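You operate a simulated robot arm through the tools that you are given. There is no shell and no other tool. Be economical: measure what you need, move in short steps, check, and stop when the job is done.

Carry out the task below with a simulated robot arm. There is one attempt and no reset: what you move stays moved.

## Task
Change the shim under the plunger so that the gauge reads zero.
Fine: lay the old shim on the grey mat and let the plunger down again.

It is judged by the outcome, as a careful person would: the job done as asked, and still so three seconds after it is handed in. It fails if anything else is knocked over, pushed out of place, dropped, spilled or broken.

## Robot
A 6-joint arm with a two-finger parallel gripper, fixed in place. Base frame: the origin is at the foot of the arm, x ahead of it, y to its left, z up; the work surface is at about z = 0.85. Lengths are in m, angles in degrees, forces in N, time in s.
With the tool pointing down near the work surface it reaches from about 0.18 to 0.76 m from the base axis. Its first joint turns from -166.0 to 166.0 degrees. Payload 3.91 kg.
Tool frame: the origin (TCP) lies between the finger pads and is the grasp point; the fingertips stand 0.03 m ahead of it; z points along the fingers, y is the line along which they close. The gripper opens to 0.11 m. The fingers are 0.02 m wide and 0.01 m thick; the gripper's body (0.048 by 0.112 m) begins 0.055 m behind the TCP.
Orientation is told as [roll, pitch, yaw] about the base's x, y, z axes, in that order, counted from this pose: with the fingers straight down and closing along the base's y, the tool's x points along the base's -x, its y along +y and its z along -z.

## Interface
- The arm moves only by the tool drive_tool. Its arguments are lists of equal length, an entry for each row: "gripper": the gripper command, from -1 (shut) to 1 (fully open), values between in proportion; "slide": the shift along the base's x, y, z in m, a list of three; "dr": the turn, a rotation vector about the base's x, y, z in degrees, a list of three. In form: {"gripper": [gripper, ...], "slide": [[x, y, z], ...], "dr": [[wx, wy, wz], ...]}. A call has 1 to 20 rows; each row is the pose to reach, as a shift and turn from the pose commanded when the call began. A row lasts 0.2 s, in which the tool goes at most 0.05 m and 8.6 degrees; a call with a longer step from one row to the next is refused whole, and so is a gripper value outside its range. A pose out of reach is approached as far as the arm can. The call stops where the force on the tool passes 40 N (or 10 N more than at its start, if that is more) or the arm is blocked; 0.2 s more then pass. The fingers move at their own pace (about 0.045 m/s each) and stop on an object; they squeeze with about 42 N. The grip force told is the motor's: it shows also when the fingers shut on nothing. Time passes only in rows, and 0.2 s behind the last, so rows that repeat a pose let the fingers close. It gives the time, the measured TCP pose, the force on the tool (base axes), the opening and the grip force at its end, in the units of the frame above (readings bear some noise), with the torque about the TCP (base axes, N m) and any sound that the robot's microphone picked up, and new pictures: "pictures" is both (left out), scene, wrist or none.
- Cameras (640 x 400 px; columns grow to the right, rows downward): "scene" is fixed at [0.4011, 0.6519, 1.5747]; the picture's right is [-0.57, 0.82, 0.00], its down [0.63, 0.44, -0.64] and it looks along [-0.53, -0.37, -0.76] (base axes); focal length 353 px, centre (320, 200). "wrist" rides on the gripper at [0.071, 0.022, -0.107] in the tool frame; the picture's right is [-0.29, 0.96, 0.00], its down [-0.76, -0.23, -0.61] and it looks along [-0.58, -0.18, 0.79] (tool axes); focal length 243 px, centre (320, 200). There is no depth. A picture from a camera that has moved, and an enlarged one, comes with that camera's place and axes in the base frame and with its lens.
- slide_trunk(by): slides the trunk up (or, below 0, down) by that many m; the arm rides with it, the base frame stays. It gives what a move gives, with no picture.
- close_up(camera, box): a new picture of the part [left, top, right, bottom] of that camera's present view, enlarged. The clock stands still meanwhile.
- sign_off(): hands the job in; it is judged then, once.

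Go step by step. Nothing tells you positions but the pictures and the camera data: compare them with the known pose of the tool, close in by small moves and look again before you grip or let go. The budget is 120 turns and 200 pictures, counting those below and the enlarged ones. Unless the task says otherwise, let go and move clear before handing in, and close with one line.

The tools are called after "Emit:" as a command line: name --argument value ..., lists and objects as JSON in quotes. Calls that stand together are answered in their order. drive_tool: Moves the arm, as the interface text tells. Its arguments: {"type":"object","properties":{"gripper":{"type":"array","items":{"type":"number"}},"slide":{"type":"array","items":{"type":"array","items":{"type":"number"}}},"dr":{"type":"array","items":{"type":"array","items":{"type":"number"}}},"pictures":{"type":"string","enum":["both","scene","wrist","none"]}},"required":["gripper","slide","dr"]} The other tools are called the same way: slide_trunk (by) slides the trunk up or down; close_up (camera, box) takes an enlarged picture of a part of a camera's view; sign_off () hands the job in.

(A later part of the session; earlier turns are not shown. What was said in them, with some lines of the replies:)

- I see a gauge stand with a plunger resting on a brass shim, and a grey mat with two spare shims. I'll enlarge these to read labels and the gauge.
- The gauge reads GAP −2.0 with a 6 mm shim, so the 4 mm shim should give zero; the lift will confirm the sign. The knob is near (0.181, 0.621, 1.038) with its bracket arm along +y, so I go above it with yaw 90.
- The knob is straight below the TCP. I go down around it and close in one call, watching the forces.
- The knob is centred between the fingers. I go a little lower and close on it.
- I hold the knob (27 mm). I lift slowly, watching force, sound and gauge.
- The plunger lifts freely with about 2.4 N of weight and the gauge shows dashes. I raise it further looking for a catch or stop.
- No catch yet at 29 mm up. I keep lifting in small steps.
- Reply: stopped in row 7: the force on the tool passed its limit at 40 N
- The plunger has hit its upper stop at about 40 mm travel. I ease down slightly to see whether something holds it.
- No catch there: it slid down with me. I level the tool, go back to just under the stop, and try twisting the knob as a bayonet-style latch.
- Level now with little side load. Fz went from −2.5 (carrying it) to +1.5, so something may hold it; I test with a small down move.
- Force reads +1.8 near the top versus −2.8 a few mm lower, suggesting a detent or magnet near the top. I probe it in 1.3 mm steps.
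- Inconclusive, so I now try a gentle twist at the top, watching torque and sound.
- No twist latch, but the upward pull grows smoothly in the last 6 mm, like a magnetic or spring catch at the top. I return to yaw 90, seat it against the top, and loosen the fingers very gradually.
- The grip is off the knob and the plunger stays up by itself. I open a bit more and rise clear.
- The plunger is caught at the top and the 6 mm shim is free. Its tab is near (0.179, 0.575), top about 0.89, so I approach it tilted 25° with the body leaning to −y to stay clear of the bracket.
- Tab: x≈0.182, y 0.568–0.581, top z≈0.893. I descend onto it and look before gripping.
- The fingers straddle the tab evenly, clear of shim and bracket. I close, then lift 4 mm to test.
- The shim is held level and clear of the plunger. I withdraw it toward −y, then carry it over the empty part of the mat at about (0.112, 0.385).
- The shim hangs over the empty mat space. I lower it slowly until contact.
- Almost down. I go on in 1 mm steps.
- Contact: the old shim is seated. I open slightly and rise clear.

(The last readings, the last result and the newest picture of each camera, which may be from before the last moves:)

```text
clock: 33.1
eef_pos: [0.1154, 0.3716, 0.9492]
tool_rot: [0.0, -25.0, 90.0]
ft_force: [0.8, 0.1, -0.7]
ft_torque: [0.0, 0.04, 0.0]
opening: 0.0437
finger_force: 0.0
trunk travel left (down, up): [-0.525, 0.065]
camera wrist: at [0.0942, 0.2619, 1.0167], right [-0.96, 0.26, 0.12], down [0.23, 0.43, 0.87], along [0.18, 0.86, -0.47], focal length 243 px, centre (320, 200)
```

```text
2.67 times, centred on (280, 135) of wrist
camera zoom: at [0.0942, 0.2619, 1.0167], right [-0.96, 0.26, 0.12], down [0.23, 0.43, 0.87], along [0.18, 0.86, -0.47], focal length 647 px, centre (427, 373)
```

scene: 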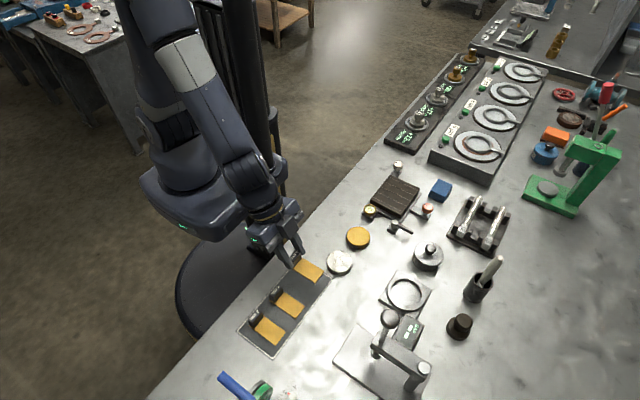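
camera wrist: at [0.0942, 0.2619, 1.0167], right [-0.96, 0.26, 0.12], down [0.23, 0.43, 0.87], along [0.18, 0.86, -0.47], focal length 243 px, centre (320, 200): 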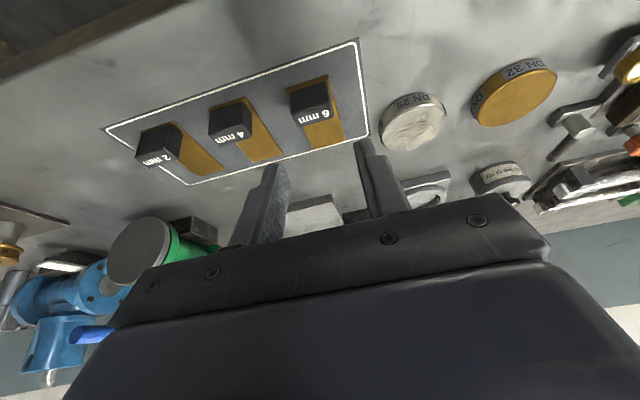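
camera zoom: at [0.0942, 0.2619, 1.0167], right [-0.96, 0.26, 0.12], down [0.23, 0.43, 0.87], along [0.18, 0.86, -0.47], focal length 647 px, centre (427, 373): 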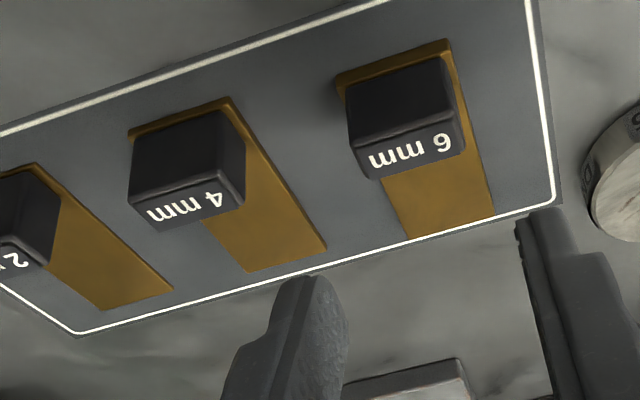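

The old shim lies flat on the mat. The 4 mm tab is near (0.180, 0.382); I move over it and look.

Emit:
drive_tool --gripper '[-0.1, -0.1, -0.1, -0.1]' --slide '[[0.03, 0.001, 0], [0.0655, 0.003, 0], [0.0655, 0.003, -0.012], [0.0655, 0.003, -0.022]]' --dr '[[0, 0, 0], [0, 0, 0], [0, 0, 0], [0, 0, 0]]' --pictures "wrist"

Emit:
close_up --camera "wrist" --box '[240, 80, 400, 180]'

Emit:
close_up --camera "scene" --box '[220, 250, 340, 325]'

```text
clock: 34.1
eef_pos: [0.1797, 0.3743, 0.9302]
tool_rot: [0.0, -25.1, 90.0]
ft_force: [-0.3, 0.0, 0.2]
ft_torque: [0.02, 0.01, 0.01]
opening: 0.0494
finger_force: 0.1
trunk travel left (down, up): [-0.525, 0.065]
camera wrist: at [0.1601, 0.2651, 0.9957], right [-0.96, 0.26, 0.12], down [0.23, 0.43, 0.87], along [0.18, 0.86, -0.47], focal length 243 px, centre (320, 200)
```

wrist: 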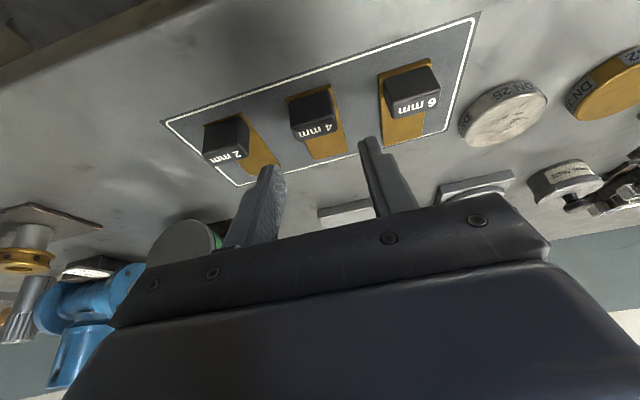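

```text
4.00 times, centred on (320, 130) of wrist
camera zoom: at [0.1601, 0.2651, 0.9957], right [-0.96, 0.26, 0.12], down [0.23, 0.43, 0.87], along [0.18, 0.86, -0.47], focal length 970 px, centre (320, 480)
```

zoom: 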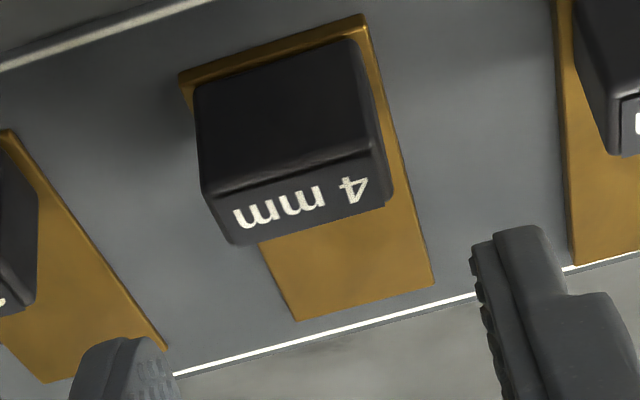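

```text
5.33 times, centred on (280, 288) of scene
camera zoom: at [0.4011, 0.6519, 1.5747], right [-0.57, 0.82, 0.0], down [0.63, 0.44, -0.64], along [-0.53, -0.37, -0.76], focal length 1883 px, centre (533, -267)
```

zoom: 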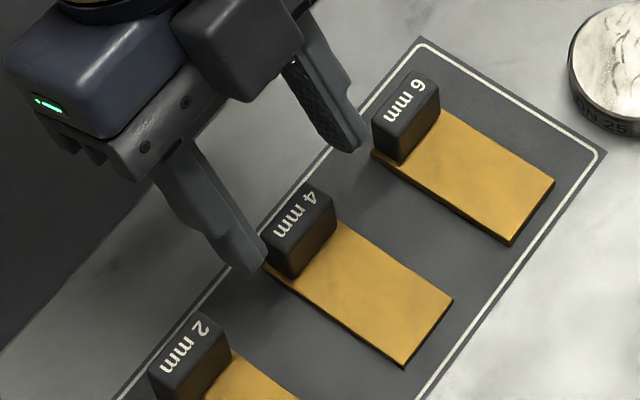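

The 4 mm tab is at about (0.181, 0.3825), parallel to the old one. I descend around it.

Emit:
drive_tool --gripper '[-0.1, -0.1, -0.1]' --slide '[[0.0015, 0.0013, -0.018], [0.0015, 0.0013, -0.034], [0.0015, 0.0013, -0.041]]' --dr '[[0, 0, 0], [0, 0, 0], [0, 0, 0]]' --pictures "wrist"

Emit:
close_up --camera "scene" --box '[220, 250, 340, 325]'

```text
clock: 34.9
eef_pos: [0.182, 0.3758, 0.8877]
tool_rot: [0.0, -25.1, 90.0]
ft_force: [-0.2, -0.5, -0.7]
ft_torque: [-0.03, -0.04, -0.01]
opening: 0.0496
finger_force: 0.1
trunk travel left (down, up): [-0.525, 0.065]
camera wrist: at [0.1614, 0.2665, 0.954], right [-0.96, 0.26, 0.12], down [0.23, 0.43, 0.87], along [0.18, 0.86, -0.47], focal length 243 px, centre (320, 200)
```

wrist: 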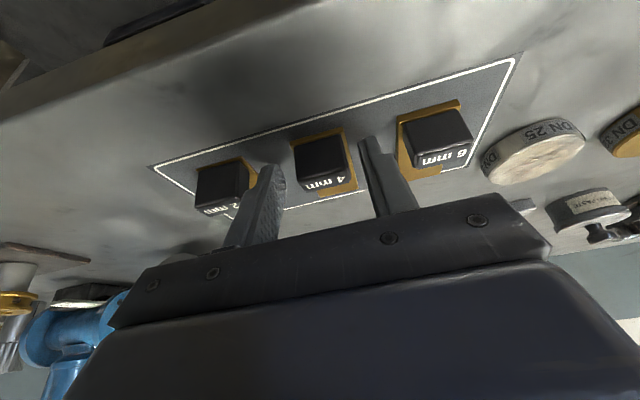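

```text
5.33 times, centred on (280, 288) of scene
camera zoom: at [0.4011, 0.6519, 1.5747], right [-0.57, 0.82, 0.0], down [0.63, 0.44, -0.64], along [-0.53, -0.37, -0.76], focal length 1883 px, centre (533, -267)
```

zoom: 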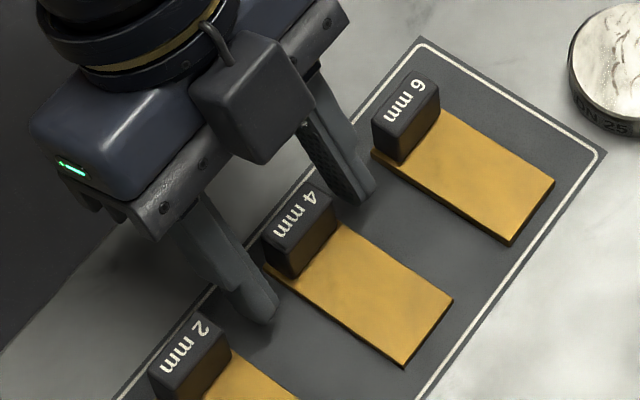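

Well placed, touching nothing else. I close and lift.

Emit:
drive_tool --gripper '[-1, -1, -1, -1, -1, -1, -1, -1]' --slide '[[0, 0, 0], [0, 0, 0], [0, 0, 0], [0, 0, 0], [0, 0, 0.004], [0, 0, 0.015], [0, 0, 0.04], [0, 0, 0.06]]' --dr '[[0, 0, 0], [0, 0, 0], [0, 0, 0], [0, 0, 0], [0, 0, 0], [0, 0, 0], [0, 0, 0], [0, 0, 0]]' --pictures "wrist"

Emit:
close_up --camera "scene" --box '[220, 240, 380, 340]'

```text
clock: 36.7
eef_pos: [0.1809, 0.3743, 0.9465]
tool_rot: [0.1, -25.0, 90.1]
ft_force: [-0.6, -0.2, -0.3]
ft_torque: [-0.03, -0.01, 0.01]
opening: 0.0291
finger_force: 42.1
trunk travel left (down, up): [-0.525, 0.065]
camera wrist: at [0.1611, 0.2659, 1.0139], right [-0.96, 0.26, 0.12], down [0.23, 0.43, 0.87], along [0.18, 0.86, -0.47], focal length 243 px, centre (320, 200)
```

wrist: 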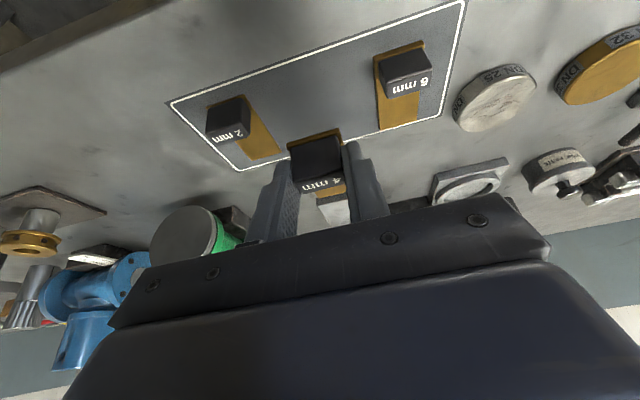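

```text
4.00 times, centred on (300, 290) of scene
camera zoom: at [0.4011, 0.6519, 1.5747], right [-0.57, 0.82, 0.0], down [0.63, 0.44, -0.64], along [-0.53, -0.37, -0.76], focal length 1412 px, centre (400, -160)
```

zoom: 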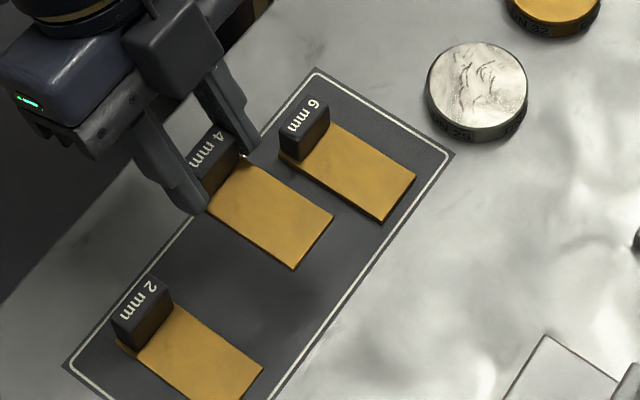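

The 4 mm shim is held. I carry it to the gauge and slide it in under the raised plunger about 7 mm above the plate.

Emit:
drive_tool --gripper '[-1, -1, -1, -1, -1, -1]' --slide '[[0, 0.03, 0], [0, 0.06, -0.01], [0, 0.09, -0.025], [0.001, 0.11, -0.037], [0.001, 0.13, -0.038], [0.001, 0.14, -0.038]]' --dr '[[0, 0, 0], [0, 0, 0], [0, 0, 0], [0, 0, 0], [0, 0, 0], [0, 0, 0]]' --pictures "wrist"

Emit:
close_up --camera "scene" --box '[320, 290, 480, 390]'

```text
clock: 38.1
eef_pos: [0.1812, 0.516, 0.9089]
tool_rot: [0.0, -25.1, 90.0]
ft_force: [0.3, 0.2, -0.2]
ft_torque: [-0.03, 0.05, -0.02]
opening: 0.0291
finger_force: 42.5
trunk travel left (down, up): [-0.525, 0.065]
camera wrist: at [0.162, 0.4067, 0.9761], right [-0.96, 0.26, 0.12], down [0.23, 0.43, 0.87], along [0.18, 0.86, -0.47], focal length 243 px, centre (320, 200)
```

wrist: 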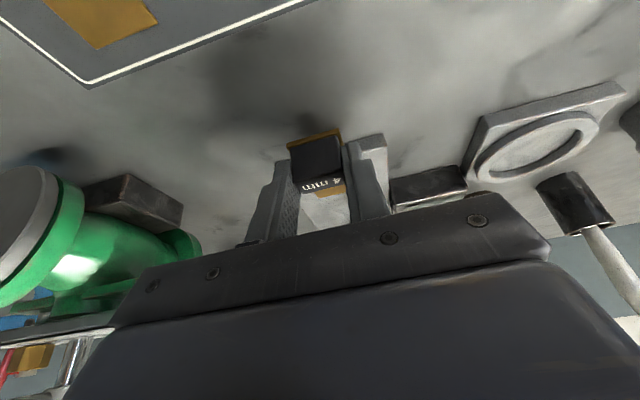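

```text
4.00 times, centred on (400, 340) of scene
camera zoom: at [0.4011, 0.6519, 1.5747], right [-0.57, 0.82, 0.0], down [0.63, 0.44, -0.64], along [-0.53, -0.37, -0.76], focal length 1412 px, centre (0, -360)
```

zoom: 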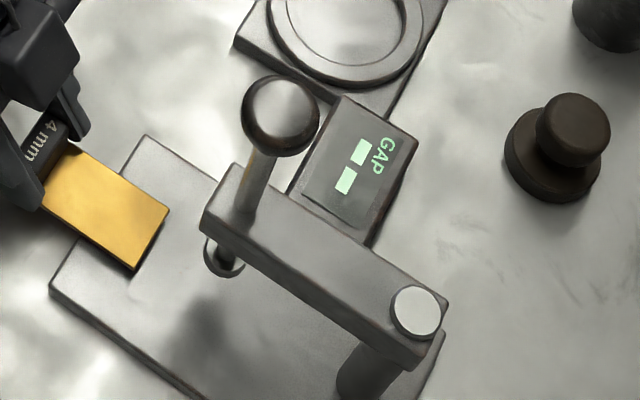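

Clear ahead. I slide it in to the old shim's place, then lower to contact in small steps.

Emit:
drive_tool --gripper '[-1, -1, -1, -1, -1, -1]' --slide '[[0, 0.015, 0], [0.0005, 0.03, 0], [0.0005, 0.045, 0], [0.0005, 0.0515, -0.001], [0.0005, 0.0515, -0.004], [0.0005, 0.0515, -0.005]]' --dr '[[0, 0, 0], [0, 0, 0], [0, 0, 0], [0, 0, 0], [0, 0, 0], [0, 0, 0]]' --pictures "wrist"

Emit:
close_up --camera "scene" --box '[320, 290, 480, 390]'

```text
clock: 39.5
eef_pos: [0.1828, 0.5675, 0.9032]
tool_rot: [0.0, -25.0, 90.0]
ft_force: [-0.2, 0.1, -1.0]
ft_torque: [-0.04, 0.01, -0.01]
opening: 0.0292
finger_force: 42.0
trunk travel left (down, up): [-0.525, 0.065]
camera wrist: at [0.1626, 0.4582, 0.9706], right [-0.96, 0.26, 0.12], down [0.23, 0.43, 0.87], along [0.18, 0.86, -0.47], focal length 243 px, centre (320, 200)
```

wrist: 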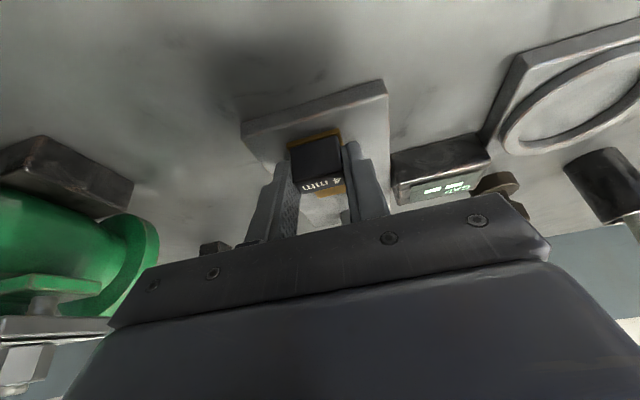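

```text
4.00 times, centred on (400, 340) of scene
camera zoom: at [0.4011, 0.6519, 1.5747], right [-0.57, 0.82, 0.0], down [0.63, 0.44, -0.64], along [-0.53, -0.37, -0.76], focal length 1412 px, centre (0, -360)
```

zoom: 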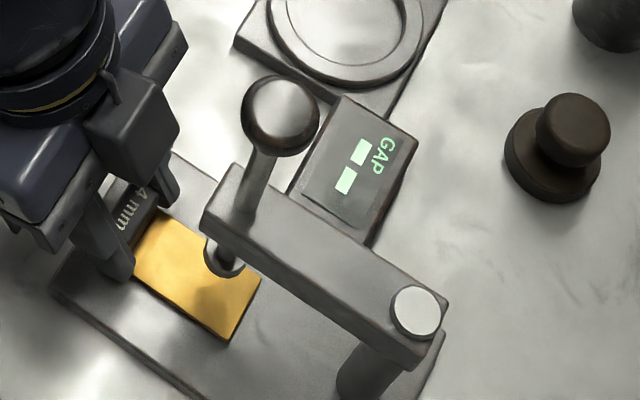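

In place over the seat; I feel for contact now.

Emit:
drive_tool --gripper '[-1, -1, -1]' --slide '[[-0.0003, 0, -0.001], [-0.0003, 0, -0.0015], [-0.0003, 0, -0.0015]]' --dr '[[0, 0, 0], [0, 0, 0], [0, 0, 0]]' --pictures "none"

Emit:
drive_tool --gripper '[-1, -1, -1]' --slide '[[0, 0, -0.001], [0, 0, -0.001], [0, 0, -0.001]]' --dr '[[0, 0, 0], [0, 0, 0], [0, 0, 0]]' --pictures "none"

```text
clock: 40.3
eef_pos: [0.1827, 0.5674, 0.9018]
tool_rot: [0.0, -24.9, 90.0]
ft_force: [0.9, 0.3, -0.7]
ft_torque: [-0.01, 0.01, -0.05]
opening: 0.0293
finger_force: 41.0
trunk travel left (down, up): [-0.525, 0.065]
```

```text
clock: 41.1
eef_pos: [0.1828, 0.5676, 0.9021]
tool_rot: [0.0, -25.0, 90.0]
ft_force: [0.3, -0.1, -0.6]
ft_torque: [0.01, -0.01, 0.02]
opening: 0.0291
finger_force: 42.2
trunk travel left (down, up): [-0.525, 0.065]
```

Emit:
drive_tool --gripper '[-1, -1, -1]' --slide '[[0, 0, -0.001], [0, 0, -0.001], [0, 0, -0.001]]' --dr '[[0, 0, 0], [0, 0, 0], [0, 0, 0]]' --pictures "none"

Emit:
close_up --camera "scene" --box '[330, 320, 410, 370]'

```text
clock: 41.9
eef_pos: [0.1827, 0.5683, 0.9011]
tool_rot: [0.0, -25.2, 90.1]
ft_force: [1.0, -0.2, 5.2]
ft_torque: [-0.04, 0.09, 0.02]
opening: 0.0292
finger_force: 42.4
trunk travel left (down, up): [-0.525, 0.065]
```

```text
8.00 times, centred on (370, 345) of scene
camera zoom: at [0.4011, 0.6519, 1.5747], right [-0.57, 0.82, 0.0], down [0.63, 0.44, -0.64], along [-0.53, -0.37, -0.76], focal length 2825 px, centre (-80, -960)
```

zoom: 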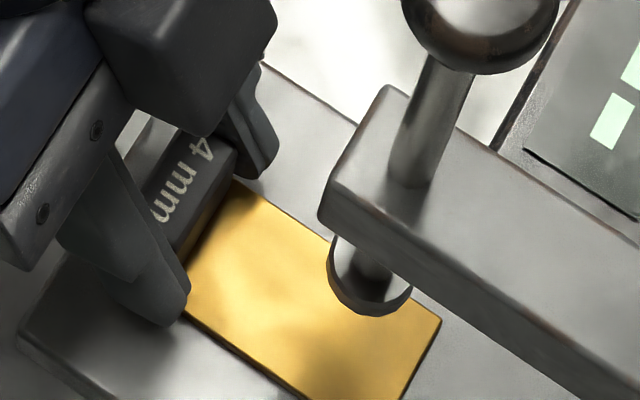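

Seated (Fz +5). I release and back off up and away.

Emit:
drive_tool --gripper '[-0.3, 0, 0, 0, 0, 0, 0]' --slide '[[0, 0, 0.0005], [0, 0, 0.0005], [0, -0.003, 0.01], [0, -0.015, 0.03], [0, -0.03, 0.06], [0, -0.05, 0.1], [0, -0.06, 0.14]]' --dr '[[0, 0, 0], [0, 0, 0], [0, 0, 0], [0, 0, 0], [0, 0, 0], [0, 0, 0], [0, 0, 0]]' --pictures "none"

Emit:
close_up --camera "scene" --box '[320, 290, 480, 390]'

```text
clock: 43.5
eef_pos: [0.1835, 0.5088, 1.0398]
tool_rot: [0.0, -24.9, 90.0]
ft_force: [0.0, 0.4, -0.3]
ft_torque: [0.01, -0.02, -0.02]
opening: 0.0549
finger_force: 0.0
trunk travel left (down, up): [-0.525, 0.065]
```

```text
4.00 times, centred on (400, 340) of scene
camera zoom: at [0.4011, 0.6519, 1.5747], right [-0.57, 0.82, 0.0], down [0.63, 0.44, -0.64], along [-0.53, -0.37, -0.76], focal length 1412 px, centre (0, -360)
```

zoom: 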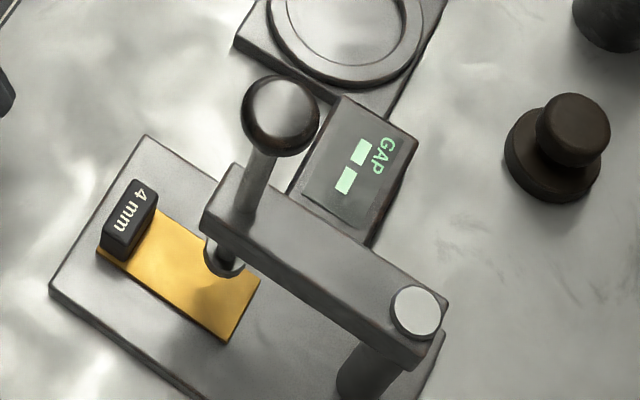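

The 4 mm shim sits where the old one was. I go back upright above the knob.

Emit:
drive_tool --gripper '[0, 0, 0, 0, 0, 0, 0]' --slide '[[0, 0, 0.045], [0, 0, 0.09], [0, 0.01, 0.13], [-0.001, 0.04, 0.14], [-0.003, 0.075, 0.14], [-0.003, 0.11, 0.14], [-0.003, 0.11, 0.13]]' --dr '[[-5, 0, 0], [-10, 0, 0], [-15, 0, 0], [-20, 0, 0], [-25, 0, 0], [-25, 0, 0], [-25, 0, 0]]' --pictures "wrist"

```text
clock: 45.1
eef_pos: [0.1795, 0.619, 1.1696]
tool_rot: [0.1, 0.1, 90.0]
ft_force: [-0.5, 0.1, -0.6]
ft_torque: [-0.03, -0.02, 0.04]
opening: 0.0551
finger_force: 0.1
trunk travel left (down, up): [-0.525, 0.065]
camera wrist: at [0.1592, 0.5478, 1.2767], right [-0.96, 0.29, 0.0], down [0.23, 0.76, 0.61], along [0.18, 0.58, -0.8], focal length 243 px, centre (320, 200)
```

wrist: 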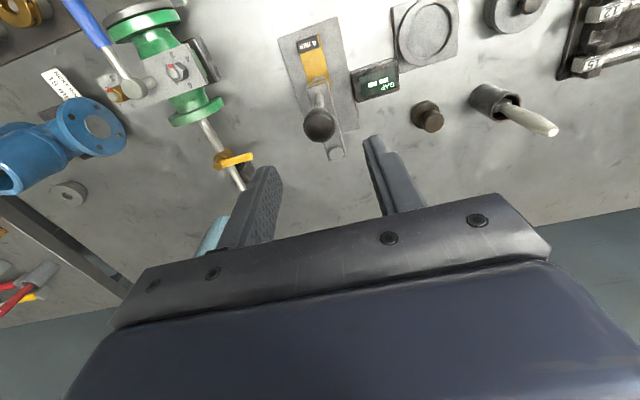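

Aligned as before. I go down around the knob and grip it.

Emit:
drive_tool --gripper '[0, 0, 0, 0, -1, -1, -1, -1]' --slide '[[0.0005, 0, -0.03], [0.0005, 0, -0.055], [0.0005, 0, -0.072], [0.0005, 0, -0.081], [0.0005, 0, -0.081], [0.0005, 0, -0.081], [0.0005, 0, -0.081], [0.0005, 0, -0.081]]' --dr '[[0, 0, 0], [0, 0, 0], [0, 0, 0], [0, 0, 0], [0, 0, 0], [0, 0, 0], [0, 0, 0], [0, 0, 0]]' --pictures "wrist"

```text
clock: 46.9
eef_pos: [0.1802, 0.6176, 1.0903]
tool_rot: [0.0, 0.1, 90.0]
ft_force: [2.1, 0.5, -0.9]
ft_torque: [0.17, -0.03, 0.01]
opening: 0.0272
finger_force: 45.2
trunk travel left (down, up): [-0.525, 0.065]
camera wrist: at [0.16, 0.5468, 1.1963], right [-0.96, 0.29, 0.0], down [0.23, 0.76, 0.61], along [0.18, 0.58, -0.79], focal length 243 px, centre (320, 200)
```

wrist: 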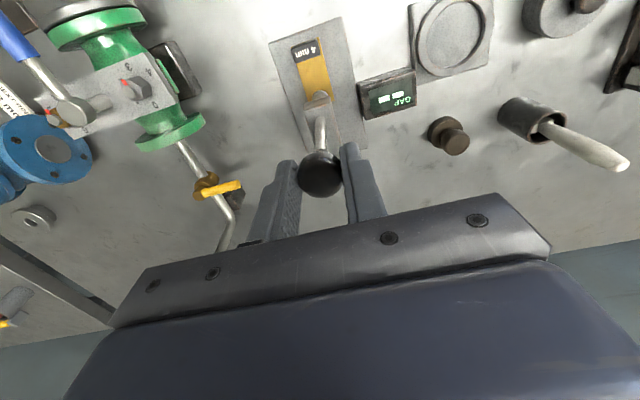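

The knob is gripped. I lower the plunger steadily, stopping short of the shim.

Emit:
drive_tool --gripper '[-1, -1, -1, -1, -1, -1, -1, -1, -1, -1, -1, -1]' --slide '[[0, 0.001, -0.003], [0, 0.001, -0.006], [0, 0.001, -0.009], [0, 0.001, -0.012], [0, 0.001, -0.016], [0, 0.001, -0.02], [0, 0.001, -0.024], [0, 0.001, -0.028], [0, 0.001, -0.032], [0, 0.001, -0.035], [0, 0.001, -0.037], [0, 0.001, -0.038]]' --dr '[[0, 0, 0], [0, 0, 0], [0, 0, 0], [0, 0, 0], [0, 0, 0], [0, 0, 0], [0, 0, 0], [0, 0, 0], [0, 0, 0], [0, 0, 0], [0, 0, 0], [0, 0, 0]]' --pictures "none"

Emit:
drive_tool --gripper '[-1, -1, -1, -1]' --slide '[[0, 0, -0.001], [0, 0, -0.002], [0, 0, -0.003], [0, 0, -0.003]]' --dr '[[0, 0, 0], [0, 0, 0], [0, 0, 0], [0, 0, 0]]' --pictures "wrist"

```text
clock: 49.5
eef_pos: [0.1802, 0.6182, 1.0512]
tool_rot: [0.1, 0.1, 89.9]
ft_force: [0.4, -11.9, -1.4]
ft_torque: [-0.37, -0.01, 0.02]
opening: 0.0272
finger_force: 45.5
trunk travel left (down, up): [-0.525, 0.065]
```

```text
clock: 50.5
eef_pos: [0.1799, 0.6183, 1.0487]
tool_rot: [0.1, -0.1, 90.0]
ft_force: [0.1, -8.4, -2.6]
ft_torque: [-0.08, -0.01, -0.05]
opening: 0.0271
finger_force: 44.7
trunk travel left (down, up): [-0.525, 0.065]
camera wrist: at [0.16, 0.5468, 1.1559], right [-0.96, 0.29, 0.0], down [0.23, 0.76, 0.61], along [0.18, 0.58, -0.79], focal length 243 px, centre (320, 200)
```

wrist: 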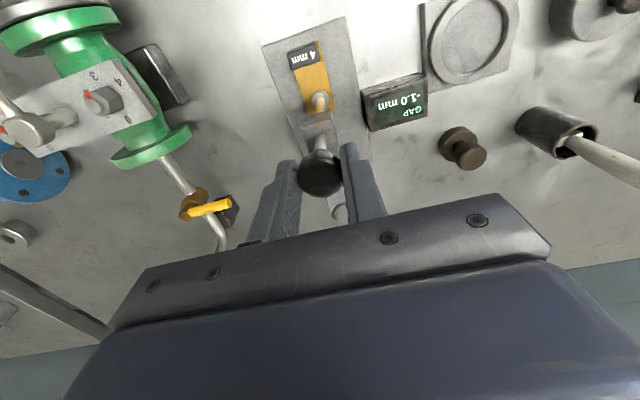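

The gauge reads −1.0 with the foot still about 1 mm above, so the sign is right. I relieve the side load and lower the rest.

Emit:
drive_tool --gripper '[-1, -1, -1, -1]' --slide '[[0, -0.0008, -0.0005], [0, -0.0008, -0.001], [0, -0.0008, -0.0015], [0, -0.0008, -0.0015]]' --dr '[[0, 0, 0], [0, 0, 0], [0, 0, 0], [0, 0, 0]]' --pictures "none"

Emit:
close_up --camera "wrist" --box '[260, 30, 440, 142]'

```text
clock: 51.5
eef_pos: [0.1796, 0.6179, 1.0473]
tool_rot: [0.0, -0.1, 89.9]
ft_force: [1.1, -3.3, 5.4]
ft_torque: [-0.58, 0.01, -0.01]
opening: 0.0271
finger_force: 44.6
trunk travel left (down, up): [-0.525, 0.065]
```

```text
3.56 times, centred on (350, 86) of wrist
camera zoom: at [0.16, 0.5466, 1.1549], right [-0.96, 0.29, 0.0], down [0.23, 0.76, 0.61], along [0.18, 0.58, -0.79], focal length 863 px, centre (213, 605)
```

zoom: 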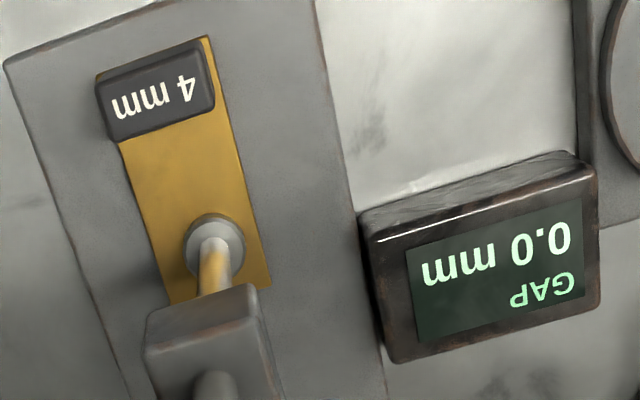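

The gauge reads 0.0 mm with the plunger resting on the shim. I release and withdraw upward.

Emit:
drive_tool --gripper '[-0.45, -0.3, 0, 0, 0, 0, 0, 0]' --slide '[[0, 0, 0], [0, 0, 0], [0, 0, 0], [0, 0, 0.01], [0, 0, 0.04], [0, -0.02, 0.08], [0, -0.06, 0.11], [0, -0.1, 0.13]]' --dr '[[0, 0, 0], [0, 0, 0], [0, 0, 0], [0, 0, 0], [0, 0, 0], [0, 0, 0], [0, 0, 0], [0, 0, 0]]'

Emit:
close_up --camera "scene" --box '[320, 290, 480, 390]'

Emit:
close_up --camera "scene" --box '[220, 240, 380, 340]'

```text
clock: 53.3
eef_pos: [0.1794, 0.5168, 1.1778]
tool_rot: [0.0, -0.2, 90.0]
ft_force: [0.4, 0.3, 0.0]
ft_torque: [-0.01, 0.0, 0.01]
opening: 0.0551
finger_force: 0.0
trunk travel left (down, up): [-0.525, 0.065]
camera wrist: at [0.1599, 0.4455, 1.2847], right [-0.96, 0.29, 0.0], down [0.23, 0.76, 0.61], along [0.18, 0.58, -0.79], focal length 243 px, centre (320, 200)
```

scene: 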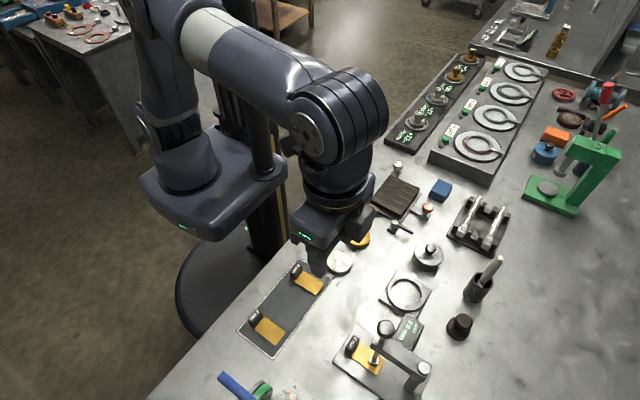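
wrist: 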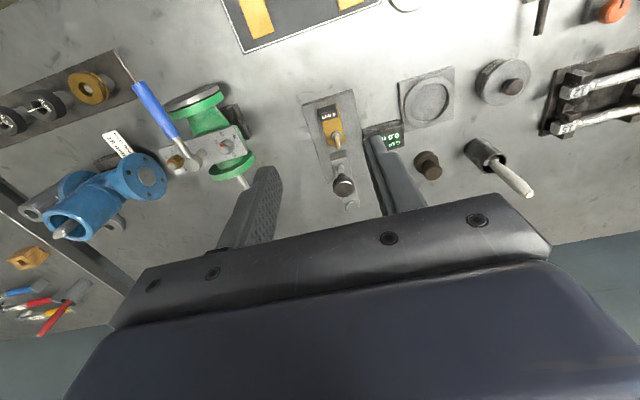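

```text
4.00 times, centred on (400, 340) of scene
camera zoom: at [0.4011, 0.6519, 1.5747], right [-0.57, 0.82, 0.0], down [0.63, 0.44, -0.64], along [-0.53, -0.37, -0.76], focal length 1412 px, centre (0, -360)
```

zoom: 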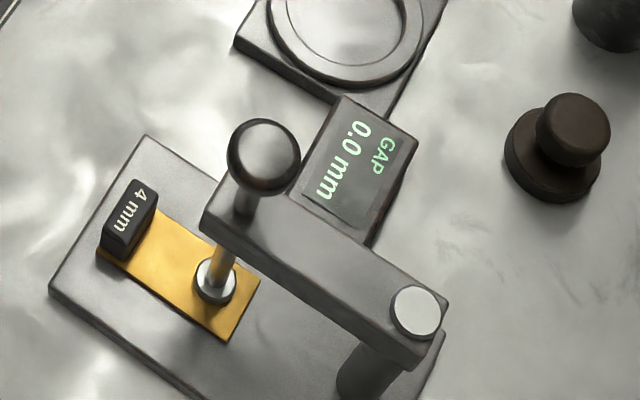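

```text
4.00 times, centred on (300, 290) of scene
camera zoom: at [0.4011, 0.6519, 1.5747], right [-0.57, 0.82, 0.0], down [0.63, 0.44, -0.64], along [-0.53, -0.37, -0.76], focal length 1412 px, centre (400, -160)
```

zoom: 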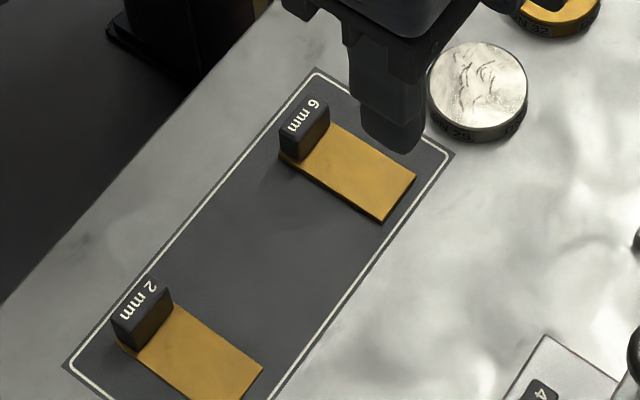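

The gauge reads 0.0 mm with the plunger down on the 4 mm shim, the 6 mm shim lies on the mat, and the arm is clear.

Emit:
sign_off

```text
The job is handed in.
```

The 6 mm shim is swapped for the 4 mm one and the gauge now reads 0.0 mm. The plunger is down on the new shim, the old one lies on the grey mat, and nothing else was disturbed.
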